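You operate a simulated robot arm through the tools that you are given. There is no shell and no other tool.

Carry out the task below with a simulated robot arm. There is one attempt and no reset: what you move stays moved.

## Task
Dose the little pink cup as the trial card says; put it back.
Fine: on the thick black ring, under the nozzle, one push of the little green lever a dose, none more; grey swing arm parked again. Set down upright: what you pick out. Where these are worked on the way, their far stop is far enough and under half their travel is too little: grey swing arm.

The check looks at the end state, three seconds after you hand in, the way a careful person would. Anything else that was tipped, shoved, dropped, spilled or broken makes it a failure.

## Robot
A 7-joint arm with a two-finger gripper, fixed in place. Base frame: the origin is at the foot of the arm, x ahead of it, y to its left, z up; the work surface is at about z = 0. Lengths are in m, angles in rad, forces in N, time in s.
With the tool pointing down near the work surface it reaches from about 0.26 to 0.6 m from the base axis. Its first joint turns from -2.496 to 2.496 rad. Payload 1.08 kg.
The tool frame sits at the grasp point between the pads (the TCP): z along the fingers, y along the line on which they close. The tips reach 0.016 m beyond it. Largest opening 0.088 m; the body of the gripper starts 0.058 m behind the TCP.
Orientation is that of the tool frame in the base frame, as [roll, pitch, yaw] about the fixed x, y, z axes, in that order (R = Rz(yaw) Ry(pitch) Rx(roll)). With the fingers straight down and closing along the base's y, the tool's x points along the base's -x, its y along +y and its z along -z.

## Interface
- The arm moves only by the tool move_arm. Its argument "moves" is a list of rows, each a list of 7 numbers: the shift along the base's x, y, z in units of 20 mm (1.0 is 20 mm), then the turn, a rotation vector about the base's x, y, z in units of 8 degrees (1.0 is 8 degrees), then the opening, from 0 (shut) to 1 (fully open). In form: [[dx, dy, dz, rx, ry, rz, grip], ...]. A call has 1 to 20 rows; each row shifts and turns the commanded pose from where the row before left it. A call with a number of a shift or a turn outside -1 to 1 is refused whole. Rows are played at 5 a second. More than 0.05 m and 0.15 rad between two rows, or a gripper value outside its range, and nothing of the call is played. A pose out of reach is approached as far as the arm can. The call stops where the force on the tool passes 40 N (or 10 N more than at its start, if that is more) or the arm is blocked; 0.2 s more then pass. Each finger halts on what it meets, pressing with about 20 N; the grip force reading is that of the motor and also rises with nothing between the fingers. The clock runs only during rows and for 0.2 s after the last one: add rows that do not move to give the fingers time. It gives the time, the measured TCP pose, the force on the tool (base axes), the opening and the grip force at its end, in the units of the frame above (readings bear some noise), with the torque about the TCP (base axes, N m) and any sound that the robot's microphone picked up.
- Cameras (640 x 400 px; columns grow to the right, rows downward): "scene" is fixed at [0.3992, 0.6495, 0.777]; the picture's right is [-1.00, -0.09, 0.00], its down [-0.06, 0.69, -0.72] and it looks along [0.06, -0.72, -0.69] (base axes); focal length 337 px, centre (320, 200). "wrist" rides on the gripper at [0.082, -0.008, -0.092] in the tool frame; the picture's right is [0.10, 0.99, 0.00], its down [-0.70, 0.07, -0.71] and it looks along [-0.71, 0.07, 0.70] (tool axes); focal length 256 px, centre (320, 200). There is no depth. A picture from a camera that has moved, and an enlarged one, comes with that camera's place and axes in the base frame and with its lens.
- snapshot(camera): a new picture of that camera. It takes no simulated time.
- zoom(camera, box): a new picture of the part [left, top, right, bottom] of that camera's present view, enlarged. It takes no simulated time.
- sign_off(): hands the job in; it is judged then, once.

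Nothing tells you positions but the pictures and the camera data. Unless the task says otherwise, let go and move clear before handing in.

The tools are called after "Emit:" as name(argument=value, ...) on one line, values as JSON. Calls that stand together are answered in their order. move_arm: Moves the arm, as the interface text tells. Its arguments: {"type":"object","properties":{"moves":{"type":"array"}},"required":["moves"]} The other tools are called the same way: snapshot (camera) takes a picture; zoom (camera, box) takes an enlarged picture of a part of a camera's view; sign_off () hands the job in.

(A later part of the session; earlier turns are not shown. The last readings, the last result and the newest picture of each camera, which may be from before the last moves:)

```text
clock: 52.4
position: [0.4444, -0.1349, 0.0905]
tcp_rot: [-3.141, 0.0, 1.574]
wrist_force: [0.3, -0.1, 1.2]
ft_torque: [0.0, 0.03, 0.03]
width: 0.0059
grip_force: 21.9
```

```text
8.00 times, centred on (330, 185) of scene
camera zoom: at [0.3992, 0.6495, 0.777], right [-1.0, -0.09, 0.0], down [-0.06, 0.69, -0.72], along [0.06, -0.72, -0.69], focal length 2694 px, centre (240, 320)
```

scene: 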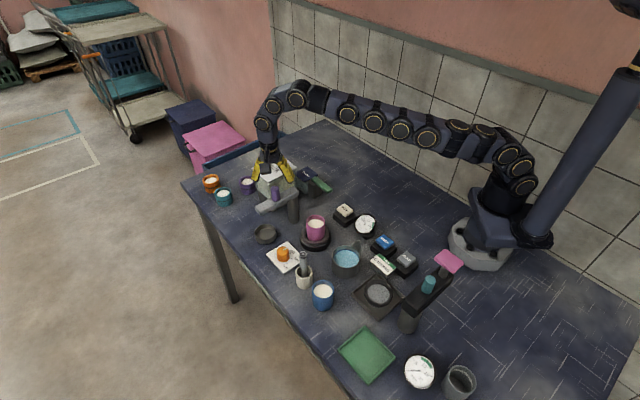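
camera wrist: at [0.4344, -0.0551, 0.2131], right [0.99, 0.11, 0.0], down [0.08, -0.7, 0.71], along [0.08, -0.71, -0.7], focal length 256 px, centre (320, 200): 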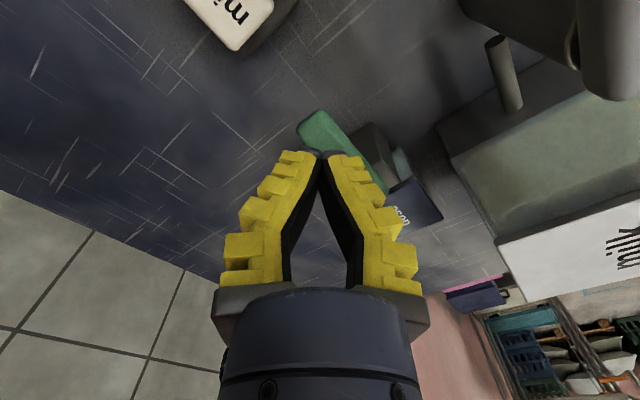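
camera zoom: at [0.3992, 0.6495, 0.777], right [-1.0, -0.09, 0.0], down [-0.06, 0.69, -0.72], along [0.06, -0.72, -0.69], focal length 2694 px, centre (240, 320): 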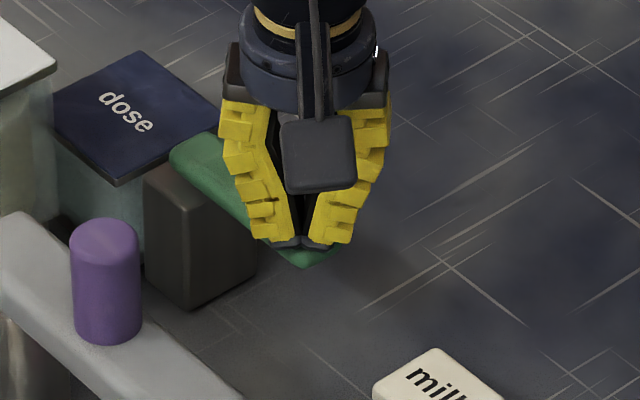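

Contact is light. I'm pressing down steadily and watching the force and sound.

Emit:
move_arm(moves=[[0, 0, -0.2, 0, 0, 0, 0], [0, 0, -0.2, 0, 0, 0, 0], [0, 0, 0, 0, 0, 0, 0]])

Emit:
zoom(camera="scene", box=[300, 160, 360, 210])

Emit:
zoom(camera="wrist", box=[250, 60, 410, 180])

```text
clock: 53.2
position: [0.4457, -0.1351, 0.0817]
tcp_rot: [-3.14, 0.001, 1.573]
wrist_force: [-0.9, -0.7, 1.0]
ft_torque: [-0.01, -0.02, 0.04]
width: 0.0
grip_force: 21.2
```

```text
8.00 times, centred on (330, 185) of scene
camera zoom: at [0.3992, 0.6495, 0.777], right [-1.0, -0.09, 0.0], down [-0.06, 0.69, -0.72], along [0.06, -0.72, -0.69], focal length 2694 px, centre (240, 320)
```

zoom: 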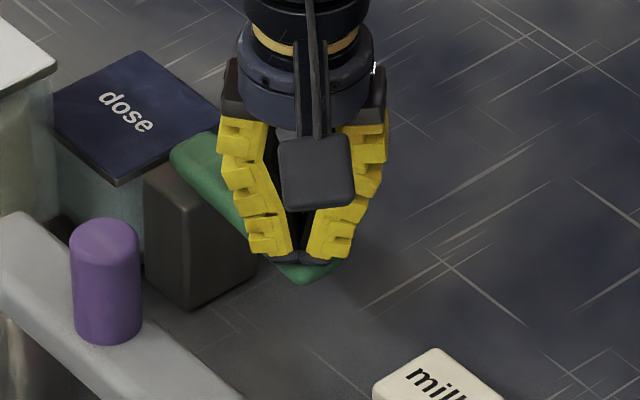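

```text
3.33 times, centred on (330, 120) of wrist
camera zoom: at [0.4355, -0.054, 0.1742], right [0.99, 0.11, 0.0], down [0.08, -0.7, 0.71], along [0.08, -0.71, -0.7], focal length 853 px, centre (287, 467)
```

zoom: 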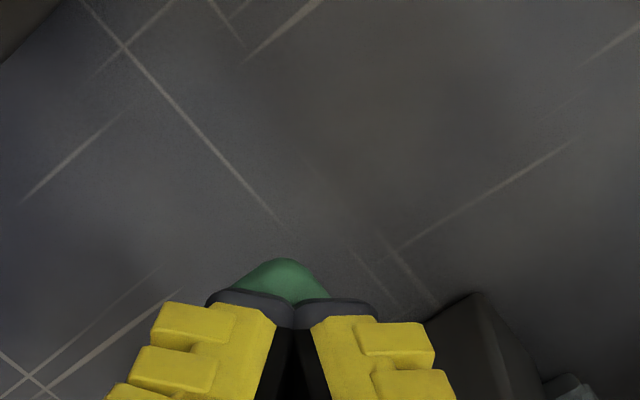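

The lever is going down with little force. I'm continuing the same push to its end.

Emit:
move_arm(moves=[[0, 0, -0.2, 0, 0, 0, 0], [0, 0, -0.2, 0, 0, 0, 0], [0, 0, -0.2, 0, 0, 0, 0], [0, 0, 0, 0, 0, 0, 0]])

Emit:
zoom(camera="scene", box=[300, 160, 360, 210])

Emit:
zoom(camera="wrist", box=[250, 60, 410, 180])

```text
clock: 54.2
position: [0.445, -0.1352, 0.07]
tcp_rot: [-3.141, 0.0, 1.574]
wrist_force: [-0.8, 0.7, 1.5]
ft_torque: [-0.01, 0.03, 0.01]
width: 0.0
grip_force: 22.0
```

```text
8.00 times, centred on (330, 185) of scene
camera zoom: at [0.3992, 0.6495, 0.777], right [-1.0, -0.09, 0.0], down [-0.06, 0.69, -0.72], along [0.06, -0.72, -0.69], focal length 2694 px, centre (240, 320)
```

zoom: 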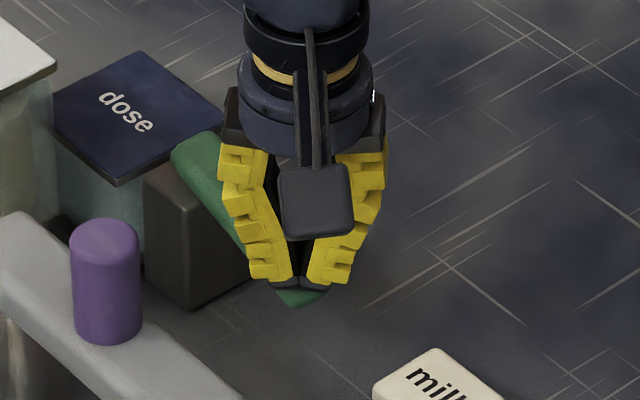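

```text
3.33 times, centred on (330, 120) of wrist
camera zoom: at [0.4353, -0.0533, 0.1614], right [0.99, 0.11, 0.0], down [0.08, -0.7, 0.71], along [0.07, -0.7, -0.71], focal length 853 px, centre (287, 467)
```

zoom: 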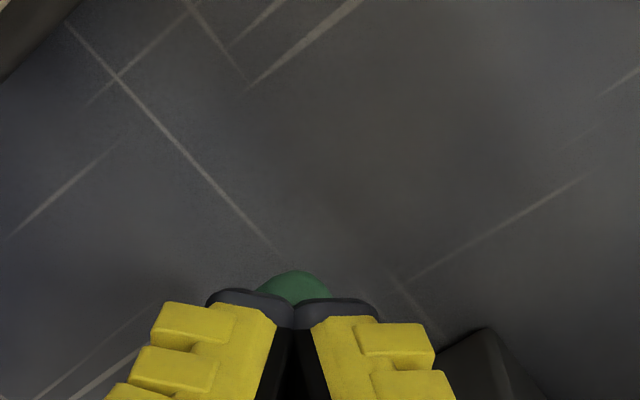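

Still descending freely with no sound yet. I'm continuing down while easing slightly toward the hinge so the tips stay on the lever.

Emit:
move_arm(moves=[[0.05, -0.055, -0.2, 0, 0, 0, 0], [0.05, -0.055, -0.2, 0, 0, 0, 0], [0.05, -0.055, -0.2, 0, 0, 0, 0], [0, 0, 0, 0, 0, 0, 0]])

Emit:
zoom(camera="scene", box=[300, 160, 360, 210])

Emit:
zoom(camera="wrist", box=[250, 60, 410, 180])

```text
clock: 54.7
position: [0.4453, -0.1356, 0.0668]
tcp_rot: [-3.136, -0.003, 1.572]
wrist_force: [-11.4, 4.0, 22.8]
ft_torque: [-0.04, -0.09, -0.23]
width: 0.0002
grip_force: 22.4
stopped in row 2: the force on the tool passed its limit at 49 N (the readings are from after the stop); the commanded pose is now the measured one
```

```text
8.00 times, centred on (330, 185) of scene
camera zoom: at [0.3992, 0.6495, 0.777], right [-1.0, -0.09, 0.0], down [-0.06, 0.69, -0.72], along [0.06, -0.72, -0.69], focal length 2694 px, centre (240, 320)
```

zoom: 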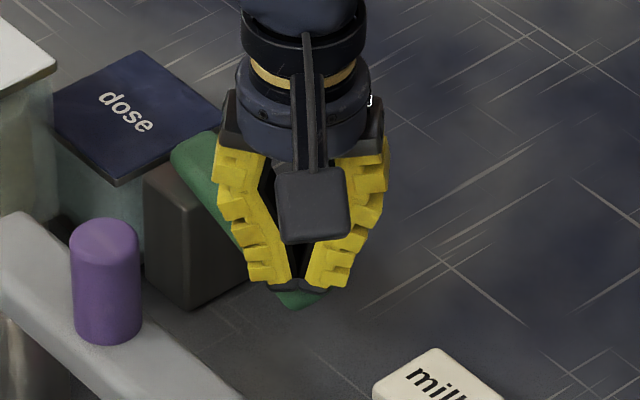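

```text
3.33 times, centred on (330, 120) of wrist
camera zoom: at [0.4364, -0.0539, 0.1592], right [0.99, 0.1, 0.0], down [0.08, -0.7, 0.71], along [0.07, -0.7, -0.71], focal length 853 px, centre (287, 467)
```

zoom: 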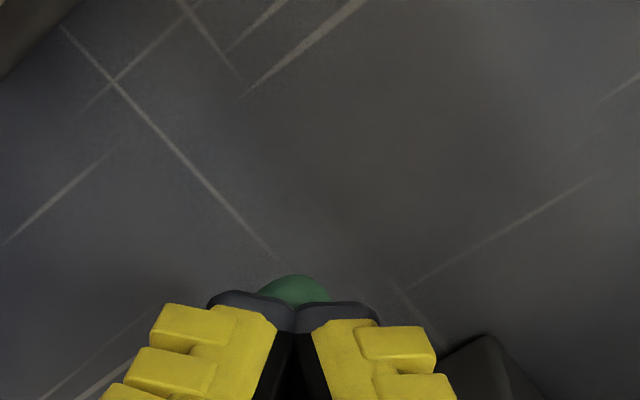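

The lever hit its bottom stop (TCP z ≈ 0.068), so that's push number 1. I'm releasing it fully and checking that it returns.

Emit:
move_arm(moves=[[0, 0, 0.4, 0, 0, 0, 0], [0, 0, 0.8, 0, 0, 0, 0], [0, 0, 0.8, 0, 0, 0, 0], [0, 0, 0, 0, 0, 0, 0], [0, 0, 0, 0, 0, 0, 0]])

Emit:
zoom(camera="scene", box=[300, 160, 360, 210])

Emit:
zoom(camera="wrist", box=[250, 60, 410, 180])

Emit:
zoom(camera="scene", box=[260, 170, 400, 260])

```text
clock: 55.9
position: [0.4448, -0.1352, 0.1057]
tcp_rot: [-3.136, -0.003, 1.572]
wrist_force: [-0.1, -0.3, -0.2]
ft_torque: [0.0, -0.02, 0.0]
width: 0.0
grip_force: 22.2
```

```text
8.00 times, centred on (330, 185) of scene
camera zoom: at [0.3992, 0.6495, 0.777], right [-1.0, -0.09, 0.0], down [-0.06, 0.69, -0.72], along [0.06, -0.72, -0.69], focal length 2694 px, centre (240, 320)
```

zoom: 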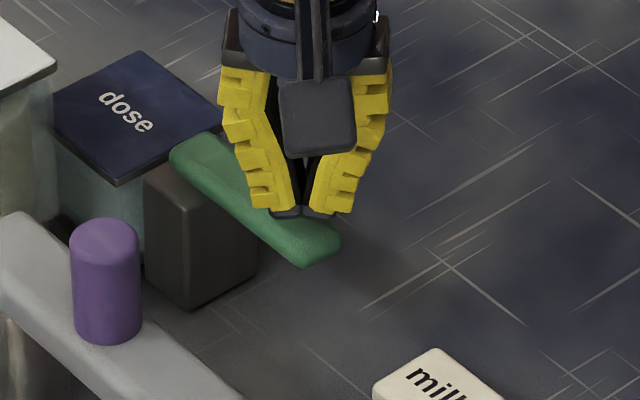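

```text
3.33 times, centred on (330, 120) of wrist
camera zoom: at [0.4355, -0.0542, 0.198], right [0.99, 0.11, 0.0], down [0.08, -0.7, 0.71], along [0.07, -0.7, -0.71], focal length 853 px, centre (287, 467)
```

zoom: 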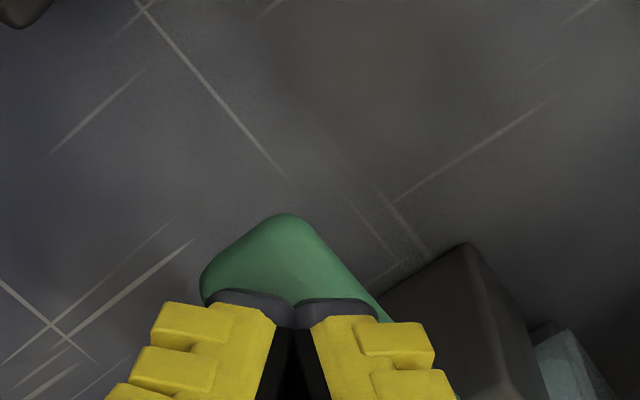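

```text
4.44 times, centred on (330, 215) of scene
camera zoom: at [0.3992, 0.6495, 0.777], right [-1.0, -0.09, 0.0], down [-0.06, 0.69, -0.72], along [0.06, -0.72, -0.69], focal length 1497 px, centre (276, 133)
```

zoom: 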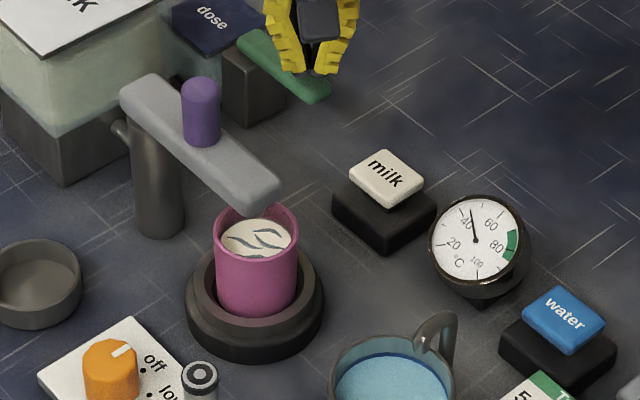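

The lever sprang back, and the cup now shows blue streaks, so the first dose was delivered. I'll zoom in on the cup for a reference.

Emit:
zoom(camera="scene", box=[295, 205, 340, 245])

```text
10.00 times, centred on (318, 225) of scene
camera zoom: at [0.3992, 0.6495, 0.777], right [-1.0, -0.09, 0.0], down [-0.06, 0.69, -0.72], along [0.06, -0.72, -0.69], focal length 3367 px, centre (345, -50)
```

zoom: 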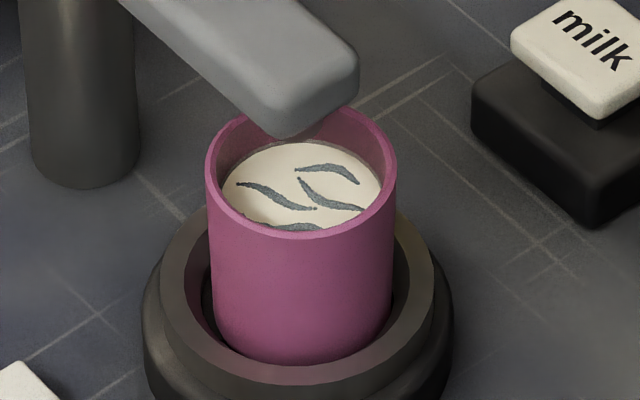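

One dose shows as streaks in the cup. Now push number 2: down to the stop.

Emit:
move_arm(moves=[[0, 0, -0.4, 0, 0, 0, 0], [0, 0, -0.4, 0, 0, 0, 0], [0, 0, -0.4, 0, 0, 0, 0], [0, 0, -0.4, 0, 0, 0, 0], [0, 0, -0.2, 0, 0, 0, 0], [0, 0, -0.1, 0, 0, 0, 0], [0, 0, -0.05, 0, 0, 0, 0], [0, 0, 0, 0, 0, 0, 0]])

Emit:
zoom(camera="scene", box=[300, 160, 360, 210])

Emit:
zoom(camera="scene", box=[295, 205, 340, 245])

```text
clock: 57.7
position: [0.4461, -0.1359, 0.0667]
tcp_rot: [-3.138, -0.001, 1.572]
wrist_force: [-11.8, -2.6, 24.1]
ft_torque: [-0.19, -0.09, -0.25]
width: 0.0002
grip_force: 22.0
```

```text
8.00 times, centred on (330, 185) of scene
camera zoom: at [0.3992, 0.6495, 0.777], right [-1.0, -0.09, 0.0], down [-0.06, 0.69, -0.72], along [0.06, -0.72, -0.69], focal length 2694 px, centre (240, 320)
```

zoom: 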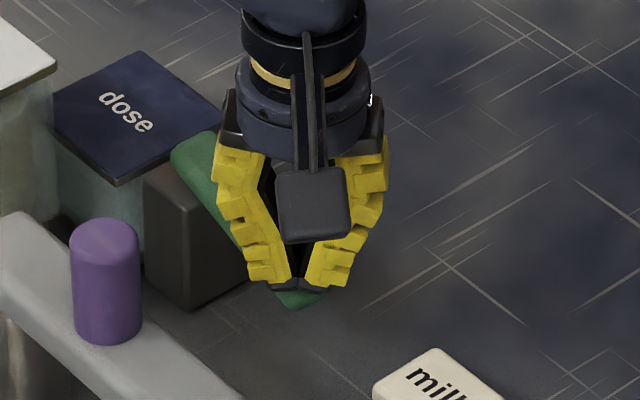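

```text
10.00 times, centred on (318, 225) of scene
camera zoom: at [0.3992, 0.6495, 0.777], right [-1.0, -0.09, 0.0], down [-0.06, 0.69, -0.72], along [0.06, -0.72, -0.69], focal length 3367 px, centre (345, -50)
```

zoom: 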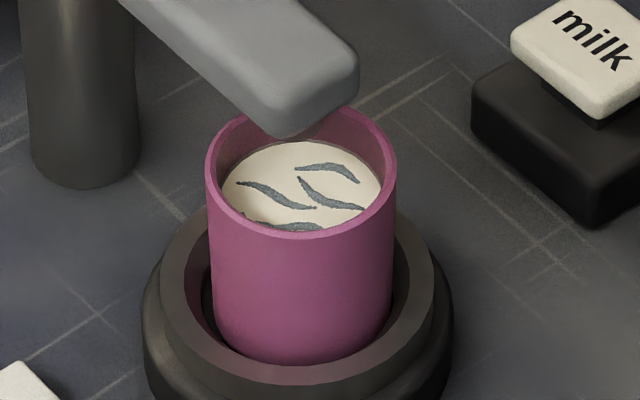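

Push number 2 is at the stop (24 N). I'm releasing fully.

Emit:
move_arm(moves=[[0, 0, 0.35, 0, 0, 0, 0], [0, 0, 0.8, 0, 0, 0, 0], [0, 0, 0.8, 0, 0, 0, 0], [0, 0, 0, 0, 0, 0, 0], [0, 0, 0, 0, 0, 0, 0]])

Emit:
zoom(camera="scene", box=[300, 160, 360, 210])

Emit:
zoom(camera="scene", box=[295, 205, 340, 245])

```text
clock: 58.9
position: [0.4446, -0.1358, 0.1057]
tcp_rot: [-3.138, -0.005, 1.573]
wrist_force: [1.0, 0.8, 1.0]
ft_torque: [0.04, 0.04, 0.01]
width: 0.0
grip_force: 21.8
```

```text
8.00 times, centred on (330, 185) of scene
camera zoom: at [0.3992, 0.6495, 0.777], right [-1.0, -0.09, 0.0], down [-0.06, 0.69, -0.72], along [0.06, -0.72, -0.69], focal length 2694 px, centre (240, 320)
```

zoom: 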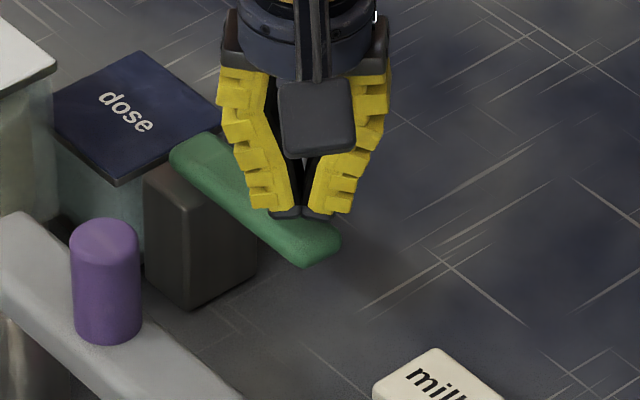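

```text
10.00 times, centred on (318, 225) of scene
camera zoom: at [0.3992, 0.6495, 0.777], right [-1.0, -0.09, 0.0], down [-0.06, 0.69, -0.72], along [0.06, -0.72, -0.69], focal length 3367 px, centre (345, -50)
```

zoom: 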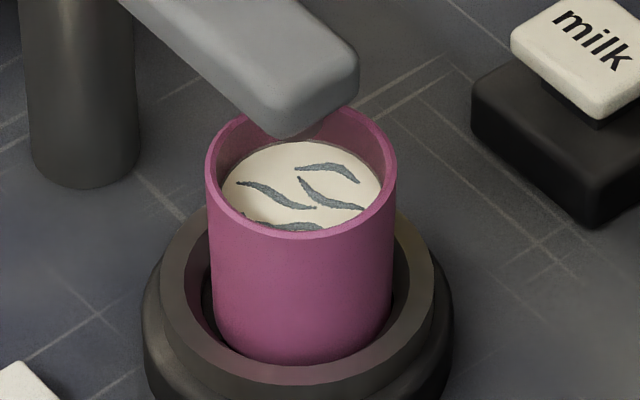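

Returned fully. Push number 3: down to the stop and back up in one smooth cycle.

Emit:
move_arm(moves=[[0, 0, -0.4, 0, 0, 0, 0], [0, 0, -0.4, 0, 0, 0, 0], [0, 0, -0.4, 0, 0, 0, 0], [0, 0, -0.4, 0, 0, 0, 0], [0, 0, -0.2, 0, 0, 0, 0], [0, 0, -0.1, 0, 0, 0, 0], [0, 0, -0.05, 0, 0, 0, 0], [0, 0, 0, 0, 0, 0, 0]])

Emit:
zoom(camera="scene", box=[300, 160, 360, 210])

```text
clock: 60.7
position: [0.4458, -0.1351, 0.0675]
tcp_rot: [-3.14, -0.001, 1.575]
wrist_force: [-2.7, 0.2, 18.2]
ft_torque: [-0.09, -0.08, 0.01]
width: 0.0
grip_force: 22.0
```

```text
8.00 times, centred on (330, 185) of scene
camera zoom: at [0.3992, 0.6495, 0.777], right [-1.0, -0.09, 0.0], down [-0.06, 0.69, -0.72], along [0.06, -0.72, -0.69], focal length 2694 px, centre (240, 320)
```

zoom: 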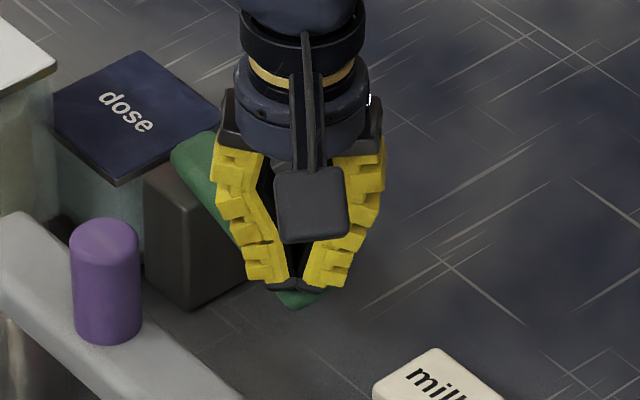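

Push number 3 is at the stop (18 N). I'm releasing fully.

Emit:
move_arm(moves=[[0, 0, 0.35, 0, 0, 0, 0], [0, 0, 0.8, 0, 0, 0, 0], [0, 0, 0.8, 0, 0, 0, 0], [0, 0, 0, 0, 0, 0, 0], [0, 0, 0, 0, 0, 0, 0]])

Emit:
zoom(camera="scene", box=[300, 160, 360, 210])

Emit:
zoom(camera="scene", box=[295, 205, 340, 245])

```text
clock: 61.9
position: [0.4447, -0.1361, 0.1045]
tcp_rot: [-3.137, -0.004, 1.576]
wrist_force: [0.2, -0.1, -0.6]
ft_torque: [-0.01, -0.01, 0.01]
width: 0.0002
grip_force: 22.2
```

```text
8.00 times, centred on (330, 185) of scene
camera zoom: at [0.3992, 0.6495, 0.777], right [-1.0, -0.09, 0.0], down [-0.06, 0.69, -0.72], along [0.06, -0.72, -0.69], focal length 2694 px, centre (240, 320)
```

zoom: 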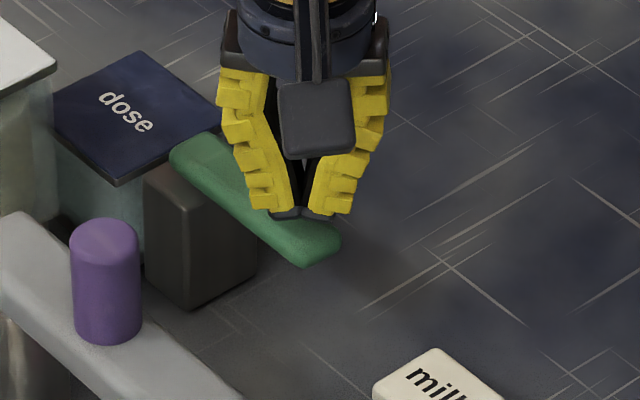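

```text
10.00 times, centred on (318, 225) of scene
camera zoom: at [0.3992, 0.6495, 0.777], right [-1.0, -0.09, 0.0], down [-0.06, 0.69, -0.72], along [0.06, -0.72, -0.69], focal length 3367 px, centre (345, -50)
```

zoom: 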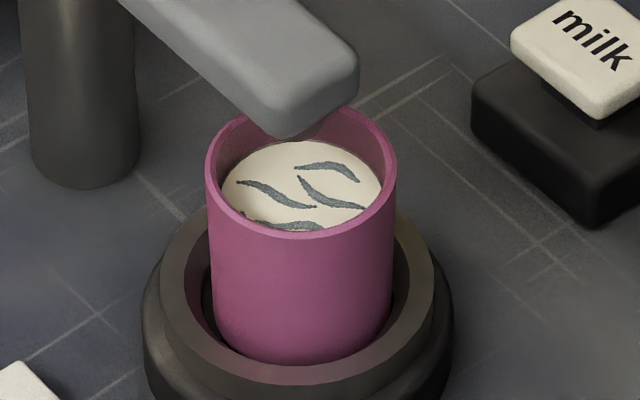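

Three doses done. Push number 4: down.

Emit:
move_arm(moves=[[0, 0, -0.4, 0, 0, 0, 0], [0, 0, -0.4, 0, 0, 0, 0], [0, 0, -0.4, 0, 0, 0, 0], [0, 0, -0.4, 0, 0, 0, 0], [0, 0, -0.2, 0, 0, 0, 0], [0, 0, -0.1, 0, 0, 0, 0], [0, 0, -0.05, 0, 0, 0, 0], [0, 0, 0, 0, 0, 0, 0]])

Emit:
zoom(camera="scene", box=[300, 160, 360, 210])

```text
clock: 63.7
position: [0.4449, -0.1352, 0.0655]
tcp_rot: [-3.137, -0.005, 1.573]
wrist_force: [-10.2, 8.3, 19.6]
ft_torque: [0.02, -0.07, -0.22]
width: 0.0
grip_force: 22.2
```

```text
8.00 times, centred on (330, 185) of scene
camera zoom: at [0.3992, 0.6495, 0.777], right [-1.0, -0.09, 0.0], down [-0.06, 0.69, -0.72], along [0.06, -0.72, -0.69], focal length 2694 px, centre (240, 320)
```

zoom: 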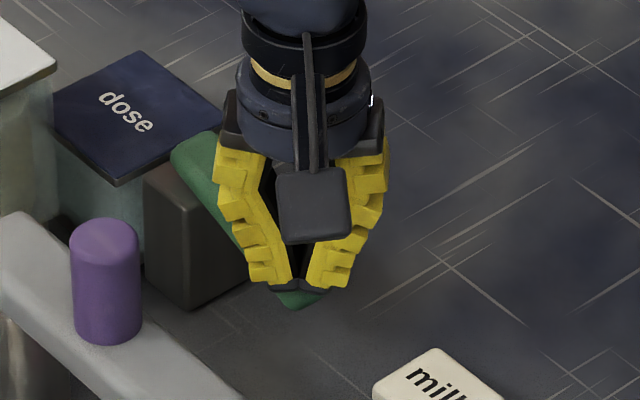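

Push number 4 is at the stop. I'm releasing fully.

Emit:
move_arm(moves=[[0, 0, 0.35, 0, 0, 0, 0], [0, 0, 0.8, 0, 0, 0, 0], [0, 0, 0.8, 0, 0, 0, 0], [0, 0, 0, 0, 0, 0, 0], [0, 0, 0, 0, 0, 0, 0]])

Emit:
zoom(camera="scene", box=[300, 160, 360, 210])

Emit:
zoom(camera="scene", box=[295, 205, 340, 245])

```text
clock: 64.9
position: [0.4438, -0.1337, 0.1049]
tcp_rot: [-3.138, -0.002, 1.574]
wrist_force: [0.0, 0.1, 0.2]
ft_torque: [-0.01, -0.01, 0.01]
width: 0.0
grip_force: 21.6
```

```text
8.00 times, centred on (330, 185) of scene
camera zoom: at [0.3992, 0.6495, 0.777], right [-1.0, -0.09, 0.0], down [-0.06, 0.69, -0.72], along [0.06, -0.72, -0.69], focal length 2694 px, centre (240, 320)
```

zoom: 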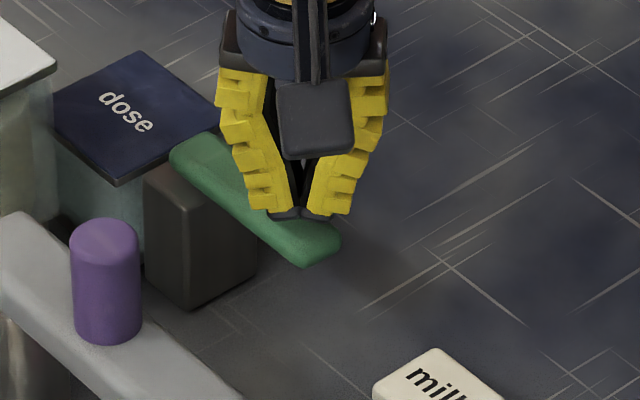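

```text
10.00 times, centred on (318, 225) of scene
camera zoom: at [0.3992, 0.6495, 0.777], right [-1.0, -0.09, 0.0], down [-0.06, 0.69, -0.72], along [0.06, -0.72, -0.69], focal length 3367 px, centre (345, -50)
```

zoom: 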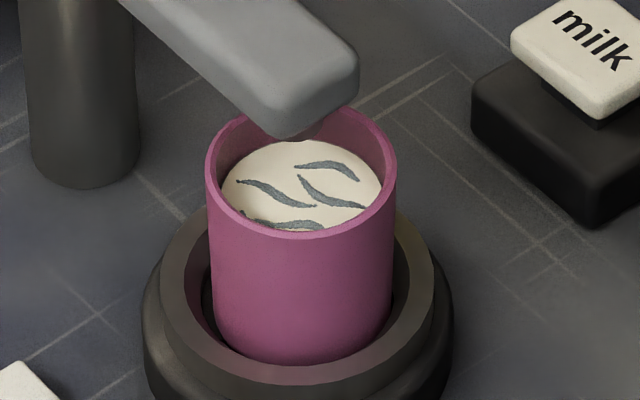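

Four doses done. Push number 5, the last: down.

Emit:
move_arm(moves=[[0, 0, -0.4, 0, 0, 0, 0], [0, 0, -0.4, 0, 0, 0, 0], [0, 0, -0.4, 0, 0, 0, 0], [0, 0, -0.4, 0, 0, 0, 0], [0, 0, -0.2, 0, 0, 0, 0], [0, 0, -0.1, 0, 0, 0, 0], [0, 0, -0.05, 0, 0, 0, 0], [0, 0, 0, 0, 0, 0, 0]])

Emit:
zoom(camera="scene", box=[300, 160, 360, 210])

```text
clock: 66.7
position: [0.445, -0.1355, 0.0677]
tcp_rot: [-3.14, -0.004, 1.574]
wrist_force: [-9.9, 0.5, 22.7]
ft_torque: [-0.06, -0.07, -0.25]
width: 0.0001
grip_force: 22.2
```

```text
8.00 times, centred on (330, 185) of scene
camera zoom: at [0.3992, 0.6495, 0.777], right [-1.0, -0.09, 0.0], down [-0.06, 0.69, -0.72], along [0.06, -0.72, -0.69], focal length 2694 px, centre (240, 320)
```

zoom: 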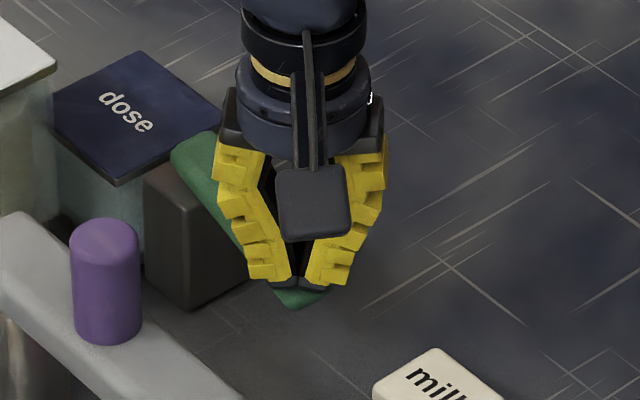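

Push number 5 is at the stop. I'm releasing and rising well clear of the lever.

Emit:
move_arm(moves=[[0, 0, 0.35, 0, 0, 0, 0], [0, 0, 0.8, 0, 0, 0, 0], [0, 0, 0.8, 0, 0, 0, 0], [0, 0, 1, 0, 0, 0, 0], [0, 0, 1, 0, 0, 0, 0], [0, 0, 1, 0, 0, 0, 0], [0, 0, 1, 0, 0, 0, 0], [0, 0, 1, 0, 0, 0, 0], [0, 0, 1, 0, 0, 0, 0], [0, 0, 0.5, 0, 0, 0, 0], [0, 0, 0, 0, 0, 0, 0]])

Emit:
zoom(camera="scene", box=[300, 160, 360, 210])

Emit:
zoom(camera="scene", box=[295, 205, 340, 245])

Emit:
snapshot(camera="scene")

```text
clock: 69.1
position: [0.4454, -0.1354, 0.2359]
tcp_rot: [-3.14, -0.003, 1.573]
wrist_force: [0.1, -0.6, 0.5]
ft_torque: [-0.03, -0.02, -0.02]
width: 0.0002
grip_force: 22.4
```

```text
8.00 times, centred on (330, 185) of scene
camera zoom: at [0.3992, 0.6495, 0.777], right [-1.0, -0.09, 0.0], down [-0.06, 0.69, -0.72], along [0.06, -0.72, -0.69], focal length 2694 px, centre (240, 320)
```

zoom: 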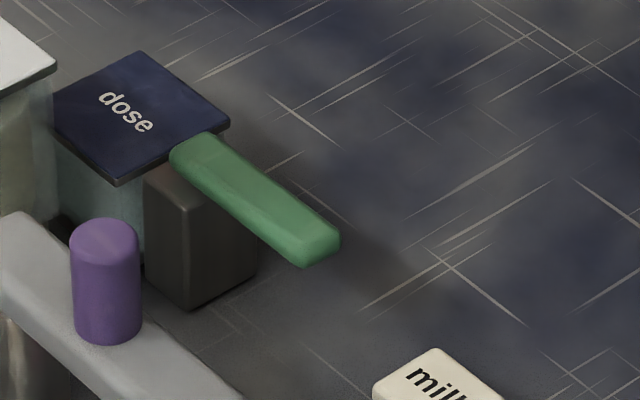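

```text
10.00 times, centred on (318, 225) of scene
camera zoom: at [0.3992, 0.6495, 0.777], right [-1.0, -0.09, 0.0], down [-0.06, 0.69, -0.72], along [0.06, -0.72, -0.69], focal length 3367 px, centre (345, -50)
```

zoom: 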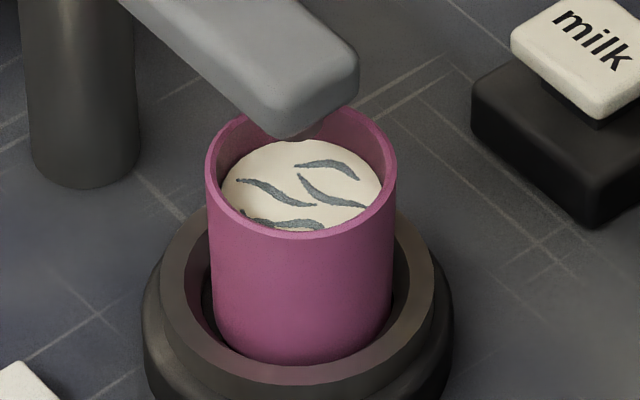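

```text
taken
```

scene: 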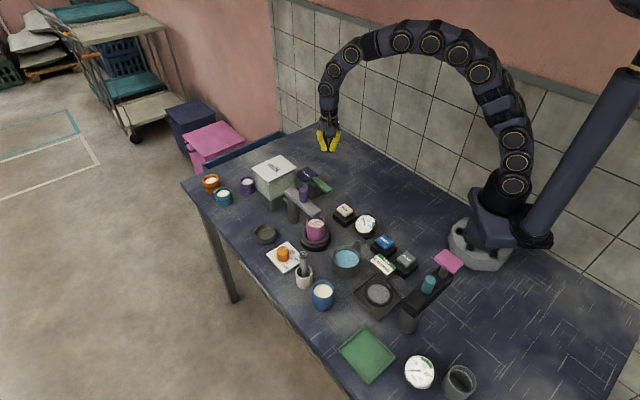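

All five doses are in and the lever is back at rest. Now I'm going back above the swing-arm knob to park it.

Emit:
move_arm(moves=[[0.42, 0.8, 0, 0, 0, 0, 0.3], [0.42, 0.8, 0, 0, 0, 0, 0.6], [0.42, 0.8, 0, 0, 0, 0, 0.6], [0.42, 0.8, 0, 0, 0, 0, 0.6], [0.42, 0.8, 0, 0, 0, 0, 0.6], [0.42, 0.8, 0, 0, 0, 0, 0.6], [0.42, 0.84, 0, 0, 0, 0, 0.6], [0, 0, 0, 0, 0, 0, 0.6]])

Emit:
snapshot(camera="wrist")

Emit:
zoom(camera="scene", box=[260, 150, 350, 230])

```text
clock: 70.9
position: [0.5028, -0.0222, 0.2348]
tcp_rot: [-3.135, -0.005, 1.574]
wrist_force: [0.1, 0.5, 0.2]
ft_torque: [0.0, 0.01, -0.01]
width: 0.057
grip_force: 3.1
```

```text
taken
camera wrist: at [0.4939, 0.0594, 0.328], right [0.99, 0.11, 0.0], down [0.08, -0.7, 0.71], along [0.07, -0.7, -0.71], focal length 256 px, centre (320, 200)
```

wrist: 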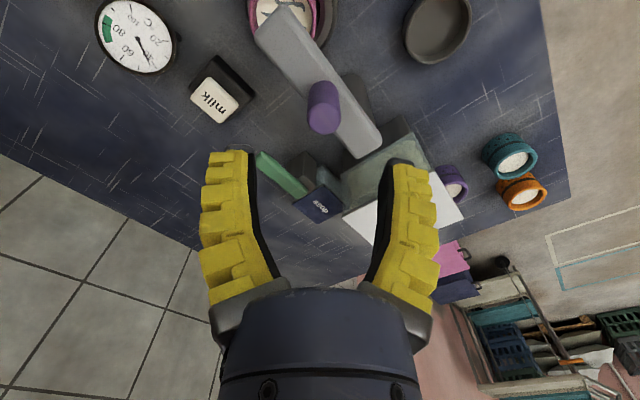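

```text
5.00 times, centred on (305, 190) of scene
camera zoom: at [0.3992, 0.6495, 0.777], right [-1.0, -0.09, 0.0], down [-0.06, 0.69, -0.72], along [0.06, -0.72, -0.69], focal length 1684 px, centre (395, 250)
```

zoom: 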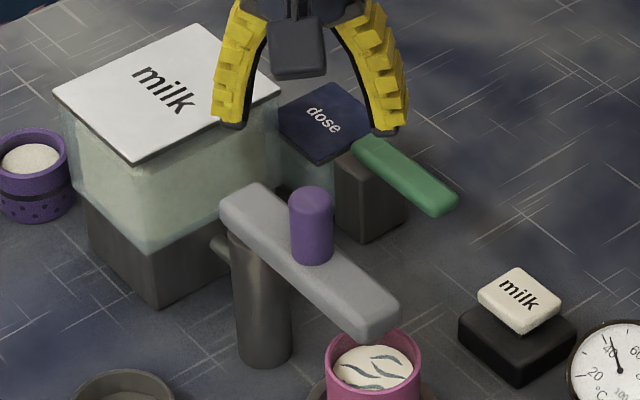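

Emit:
move_arm(moves=[[0.1, -0.04, 0, 0, 0, 0, 0.6], [0, 0, -0.8, 0, 0, 0, 0.65], [0, 0, -0.9, 0, 0, 0, 0.65], [0, 0, -0.9, 0, 0, 0, 0.65], [0, 0, -0.9, 0, 0, 0, 0.65], [0, 0, -0.6, 0, 0, 0, 0.65], [0, 0, 0, 0, 0, 0, 0.5], [0, 0, 0, 0, 0, 0, 0.4], [0, 0, 0, 0, 0, 0, 0.34], [0, 0, 0, 0, 0, 0, 0.34]])

Emit:
snapshot(camera="wrist")

Emit:
zoom(camera="scene", box=[260, 150, 350, 230])

```text
clock: 73.1
position: [0.5054, -0.0233, 0.155]
tcp_rot: [-3.138, -0.004, 1.576]
wrist_force: [-0.4, 0.5, -0.1]
ft_torque: [0.0, 0.0, -0.02]
width: 0.0349
grip_force: 3.3
```

```text
taken
camera wrist: at [0.4962, 0.0582, 0.2463], right [0.99, 0.11, 0.0], down [0.08, -0.7, 0.71], along [0.07, -0.7, -0.71], focal length 256 px, centre (320, 200)
```

wrist: 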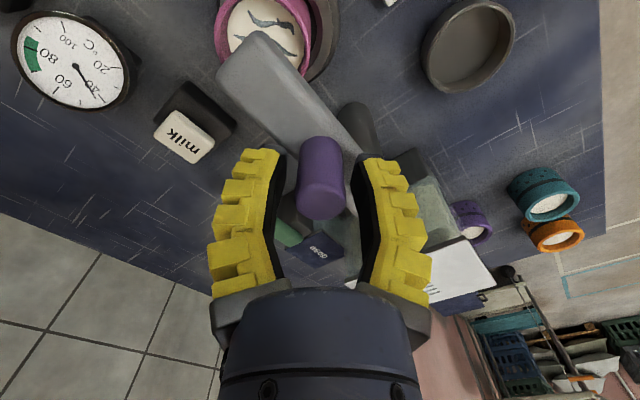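

```text
5.00 times, centred on (305, 190) of scene
camera zoom: at [0.3992, 0.6495, 0.777], right [-1.0, -0.09, 0.0], down [-0.06, 0.69, -0.72], along [0.06, -0.72, -0.69], focal length 1684 px, centre (395, 250)
```

zoom: 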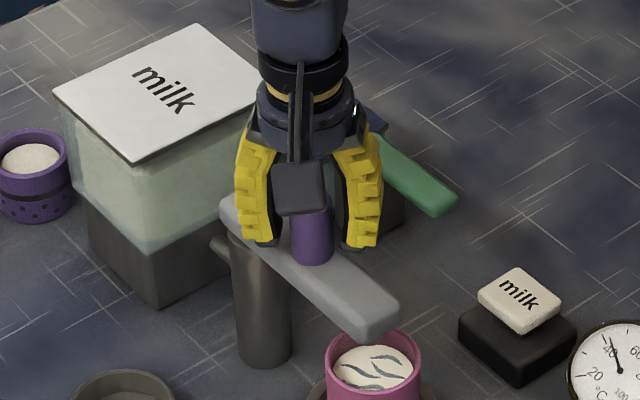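

The knob is caged again. I'm swinging it back along the arc, first half.

Emit:
move_arm(moves=[[0.07, 0.065, 0, 0, 0, 0, 0.34], [0.22, 0.18, 0, 0, 0, 0, 0.34], [0.238, 0.155, 0, 0, 0, 0, 0.34], [0.253, 0.1285, 0, 0, 0, 0, 0.34], [0.2645, 0.102, 0, 0, 0, 0, 0.34], [0.274, 0.073, 0, 0, 0, 0, 0.34], [0.28, 0.0445, 0, 0, 0, 0, 0.34], [0.2835, 0.015, 0, 0, 0, 0, 0.34], [0, 0, 0, 0, 0, 0, 0.34]])

Emit:
snapshot(camera="wrist")

Emit:
zoom(camera="scene", box=[240, 150, 350, 250])

```text
clock: 75.1
position: [0.5442, -0.0072, 0.1558]
tcp_rot: [-3.136, -0.004, 1.573]
wrist_force: [0.5, 0.4, -0.2]
ft_torque: [-0.03, 0.0, -0.01]
width: 0.035
grip_force: 3.4
```

```text
taken
camera wrist: at [0.5347, 0.0728, 0.2466], right [0.99, 0.11, 0.0], down [0.08, -0.7, 0.71], along [0.07, -0.7, -0.71], focal length 256 px, centre (320, 200)
```

wrist: 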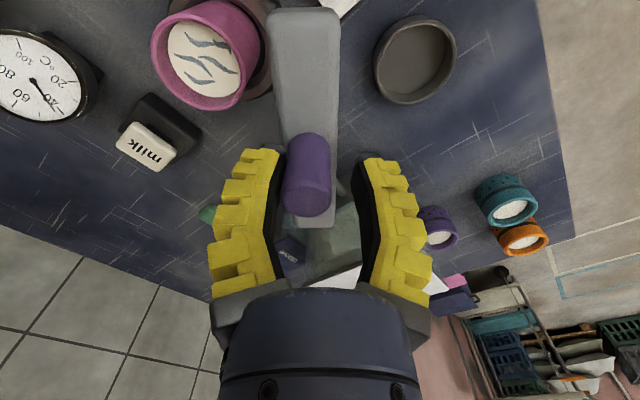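

```text
4.00 times, centred on (295, 200) of scene
camera zoom: at [0.3992, 0.6495, 0.777], right [-1.0, -0.09, 0.0], down [-0.06, 0.69, -0.72], along [0.06, -0.72, -0.69], focal length 1347 px, centre (420, 200)
```

zoom: 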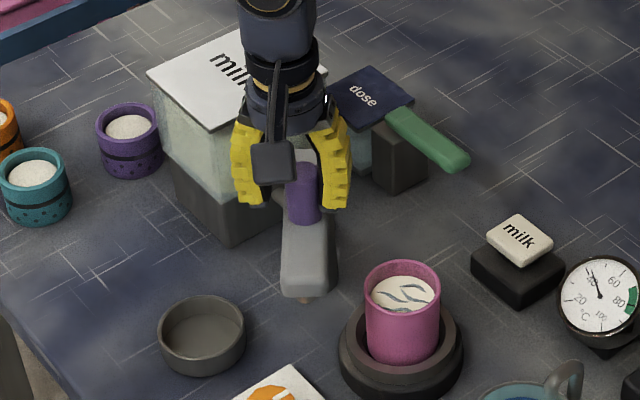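

The arm is following smoothly. I'm continuing toward the parked side.

Emit:
move_arm(moves=[[0.2835, -0.015, 0, 0, 0, 0, 0.34], [0.28, -0.0445, 0, 0, 0, 0, 0.34], [0.274, -0.073, 0, 0, 0, 0, 0.34], [0.2645, -0.102, 0, 0, 0, 0, 0.34], [0.253, -0.1285, 0, 0, 0, 0, 0.34], [0.238, -0.1545, 0, 0, 0, 0, 0.34], [0, 0, 0, 0, 0, 0, 0.34]])

Emit:
snapshot(camera="wrist")

Emit:
zoom(camera="scene", box=[240, 145, 340, 225])

```text
clock: 76.7
position: [0.5757, -0.018, 0.155]
tcp_rot: [-3.136, -0.004, 1.574]
wrist_force: [-0.4, 0.0, -0.3]
ft_torque: [0.01, 0.03, 0.03]
width: 0.0345
grip_force: 3.7
```

```text
taken
camera wrist: at [0.5669, 0.0635, 0.2462], right [0.99, 0.11, 0.0], down [0.08, -0.7, 0.71], along [0.07, -0.7, -0.71], focal length 256 px, centre (320, 200)
```

wrist: 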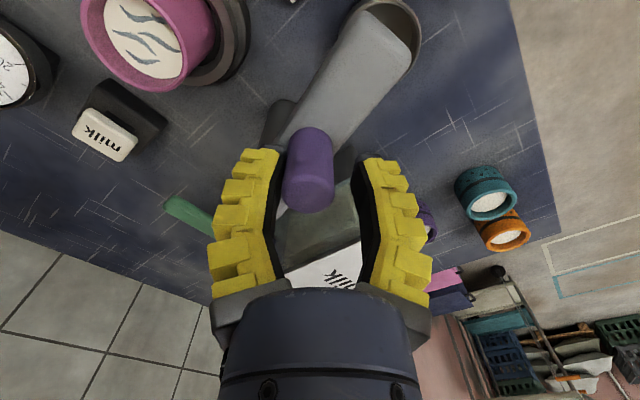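

```text
5.00 times, centred on (290, 185) of scene
camera zoom: at [0.3992, 0.6495, 0.777], right [-1.0, -0.09, 0.0], down [-0.06, 0.69, -0.72], along [0.06, -0.72, -0.69], focal length 1684 px, centre (470, 275)
```

zoom: 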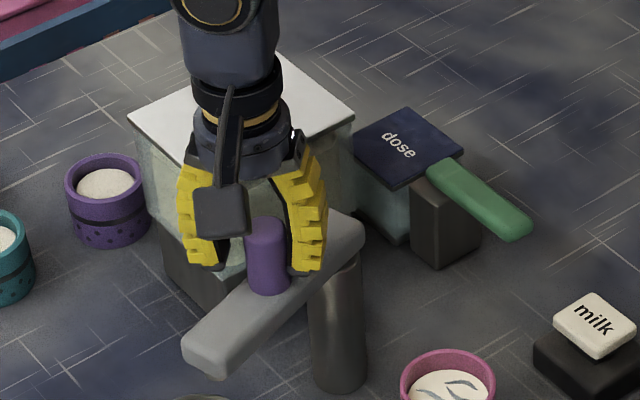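

A bit more rotation is needed to match the original parked pose. I'm continuing carefully until the parked stop.

Emit:
move_arm(moves=[[0.2205, -0.1785, 0, 0, 0, 0, 0.34], [0.2, -0.2, 0, 0, 0, 0, 0.34], [0, 0, 0, 0, 0, 0, 0.34]])

Emit:
snapshot(camera="wrist")

Emit:
zoom(camera="scene", box=[240, 145, 340, 225])

```text
clock: 77.5
position: [0.5841, -0.0261, 0.155]
tcp_rot: [-3.139, -0.002, 1.574]
wrist_force: [-0.4, 0.2, 0.3]
ft_torque: [0.01, 0.03, -0.01]
width: 0.0349
grip_force: 3.7
```

```text
taken
camera wrist: at [0.5749, 0.0548, 0.2465], right [0.99, 0.11, 0.0], down [0.08, -0.7, 0.71], along [0.07, -0.7, -0.71], focal length 256 px, centre (320, 200)
```

wrist: 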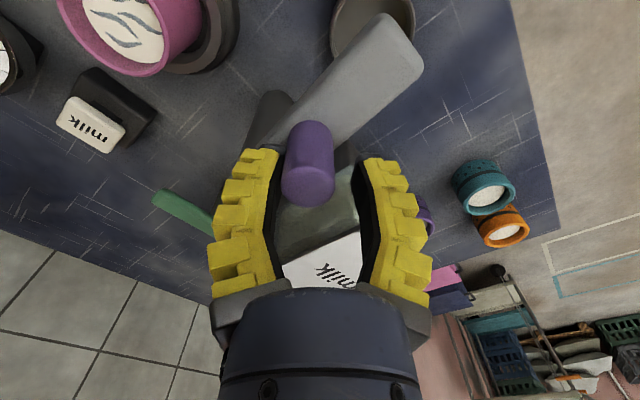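

```text
5.00 times, centred on (290, 185) of scene
camera zoom: at [0.3992, 0.6495, 0.777], right [-1.0, -0.09, 0.0], down [-0.06, 0.69, -0.72], along [0.06, -0.72, -0.69], focal length 1684 px, centre (470, 275)
```

zoom: 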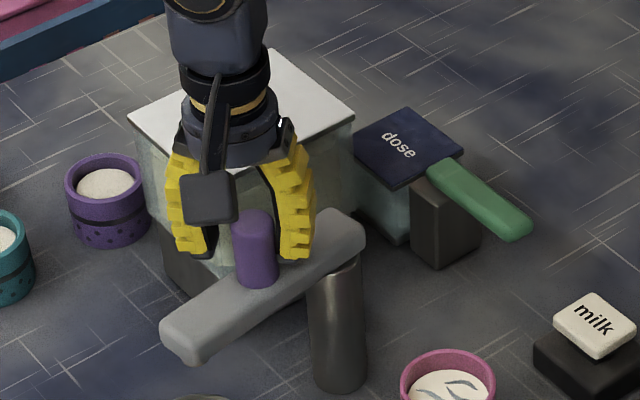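

Emit:
move_arm(moves=[[0.19, -0.17, 0, 0, 0, 0, 0.34], [0.1, -0.09, 0, 0, 0, 0, 0.34], [0, 0, 0, 0, 0, 0, 0.34]])

Emit:
snapshot(camera="wrist")

Emit:
zoom(camera="scene", box=[240, 145, 340, 225])

```text
clock: 78.3
position: [0.5891, -0.0316, 0.1535]
tcp_rot: [-3.135, -0.003, 1.574]
wrist_force: [-1.8, -0.9, -0.3]
ft_torque: [0.01, -0.03, 0.02]
width: 0.0351
grip_force: 3.8
```

```text
taken
camera wrist: at [0.5807, 0.0495, 0.2461], right [0.99, 0.11, 0.0], down [0.08, -0.7, 0.71], along [0.07, -0.7, -0.71], focal length 256 px, centre (320, 200)
```

wrist: 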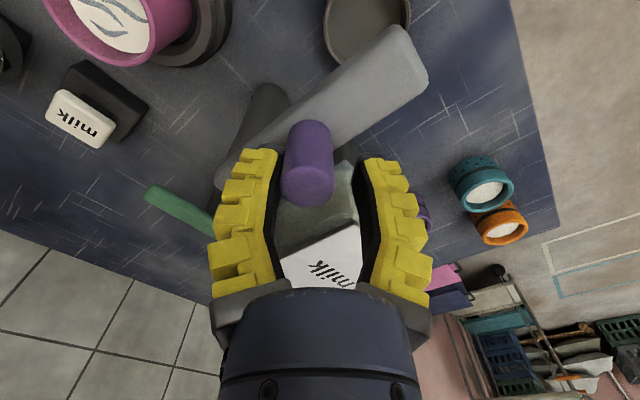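

```text
5.00 times, centred on (290, 185) of scene
camera zoom: at [0.3992, 0.6495, 0.777], right [-1.0, -0.09, 0.0], down [-0.06, 0.69, -0.72], along [0.06, -0.72, -0.69], focal length 1684 px, centre (470, 275)
```

zoom: 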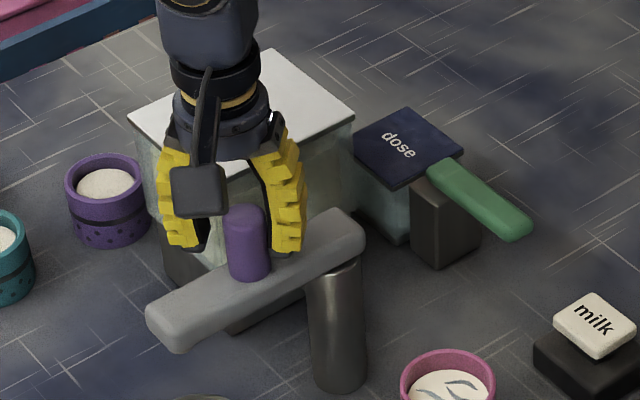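

The arm now matches its original parked pose and I feel slight resistance. One tiny nudge will confirm the stop.

Emit:
move_arm(moves=[[0.07, -0.06, 0, 0, 0, 0, 0.34], [0, 0, 0, 0, 0, 0, 0.34]])

Emit:
zoom(camera="scene", box=[240, 145, 340, 225])

```text
clock: 78.9
position: [0.5911, -0.0325, 0.1532]
tcp_rot: [-3.137, -0.003, 1.573]
wrist_force: [-3.5, 1.4, 0.7]
ft_torque: [0.05, 0.06, -0.03]
width: 0.0365
grip_force: 5.9
```

```text
5.00 times, centred on (290, 185) of scene
camera zoom: at [0.3992, 0.6495, 0.777], right [-1.0, -0.09, 0.0], down [-0.06, 0.69, -0.72], along [0.06, -0.72, -0.69], focal length 1684 px, centre (470, 275)
```

zoom: 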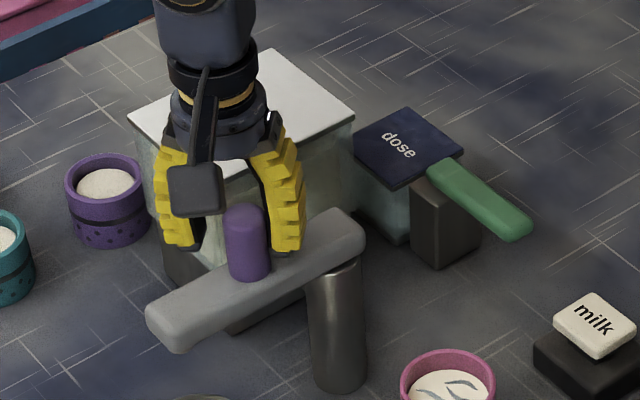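

The arm is firmly at its parked stop. I'm backing off to centre, opening and rising clear.

Emit:
move_arm(moves=[[-0.2, 0.15, 0, 0, 0, 0, 0.36], [-0.1, 0.1, 0, 0, 0, 0, 0.5], [0, 0, 0, 0, 0, 0, 0.6], [0, 0, 0.4, 0, 0, 0, 0.6], [0, 0, 0.8, 0, 0, 0, 0.6], [0, 0, 0.9, 0, 0, 0, 0.6], [0, 0, 0.9, 0, 0, 0, 0.6], [0, 0, 0.9, 0, 0, 0, 0.6], [0, 0, 0.5, 0, 0, 0, 0.6], [0, 0, 0, 0, 0, 0, 0.6]])

Emit:
zoom(camera="scene", box=[240, 145, 340, 225])

Emit:
snapshot(camera="wrist")

```text
clock: 81.1
position: [0.5861, -0.0282, 0.2413]
tcp_rot: [-3.138, -0.003, 1.575]
wrist_force: [0.1, -0.2, 0.4]
ft_torque: [0.03, 0.0, 0.0]
width: 0.0572
grip_force: 3.4
```

```text
5.00 times, centred on (290, 185) of scene
camera zoom: at [0.3992, 0.6495, 0.777], right [-1.0, -0.09, 0.0], down [-0.06, 0.69, -0.72], along [0.06, -0.72, -0.69], focal length 1684 px, centre (470, 275)
```

zoom: 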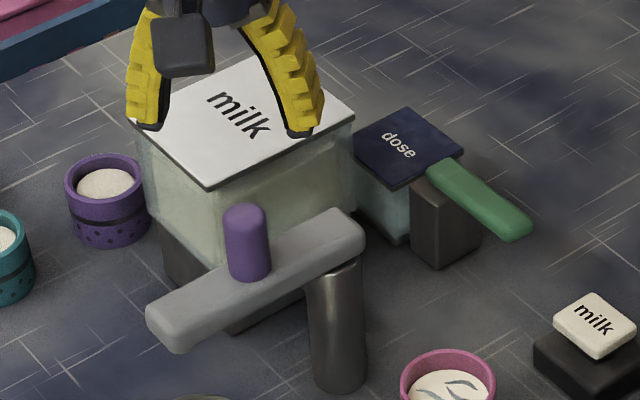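

```text
taken
camera wrist: at [0.5772, 0.0538, 0.3334], right [0.99, 0.11, 0.0], down [0.08, -0.7, 0.71], along [0.07, -0.7, -0.71], focal length 256 px, centre (320, 200)
```

wrist: 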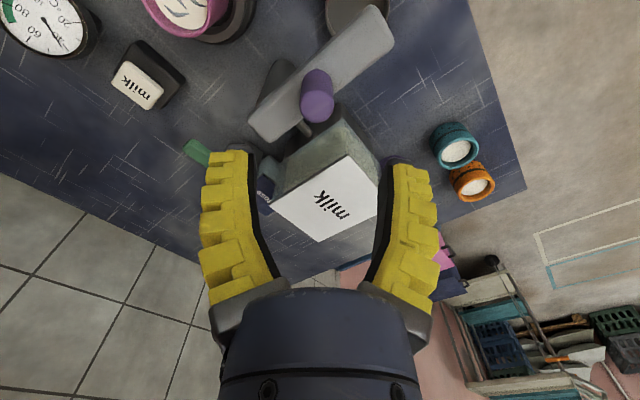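

The swing arm is parked. Now I'm going back over the cup with the original grasp orientation.

Emit:
move_arm(moves=[[-0.741, 0.2625, 0, 0, 0, 0.703, 0.7], [-0.741, 0.2625, 0, 0, 0, 0.703, 0.86], [-0.741, 0.2625, 0, 0, 0, 0.703, 0.86], [-0.741, 0.2625, 0, 0, 0, 0.703, 0.86], [-0.741, 0.2625, 0, 0, 0, 0.703, 0.86], [-0.741, 0.2625, 0, 0, 0, 0.703, 0.86], [-0.741, 0.2625, 0, 0, 0, 0.703, 0.86], [-0.741, 0.2625, 0, 0, 0, 0.703, 0.86], [0, 0, 0, 0, 0, 0, 0.86]])

Emit:
snapshot(camera="wrist")

Emit:
snapshot(camera="scene")

```text
clock: 83.1
position: [0.4677, 0.0146, 0.2417]
tcp_rot: [-3.138, -0.003, 2.36]
wrist_force: [0.2, -0.7, -0.1]
ft_torque: [0.02, -0.01, -0.01]
width: 0.0779
grip_force: 0.9
```

```text
taken
camera wrist: at [0.4033, 0.0656, 0.3343], right [0.63, 0.78, 0.0], down [0.55, -0.44, 0.71], along [0.55, -0.45, -0.71], focal length 256 px, centre (320, 200)
```

wrist: 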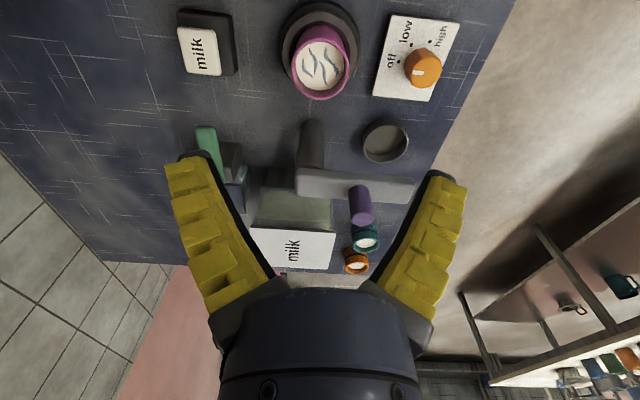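

```text
taken
```

scene: 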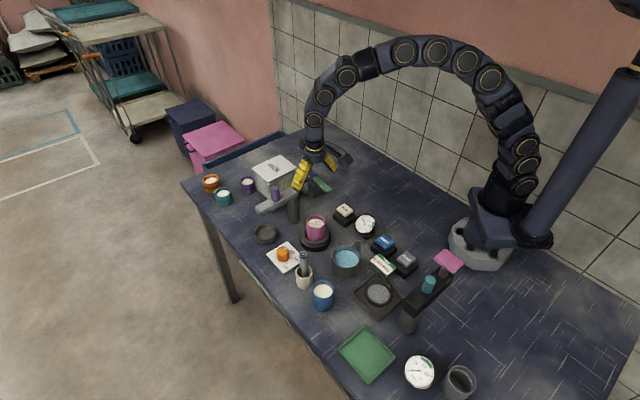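

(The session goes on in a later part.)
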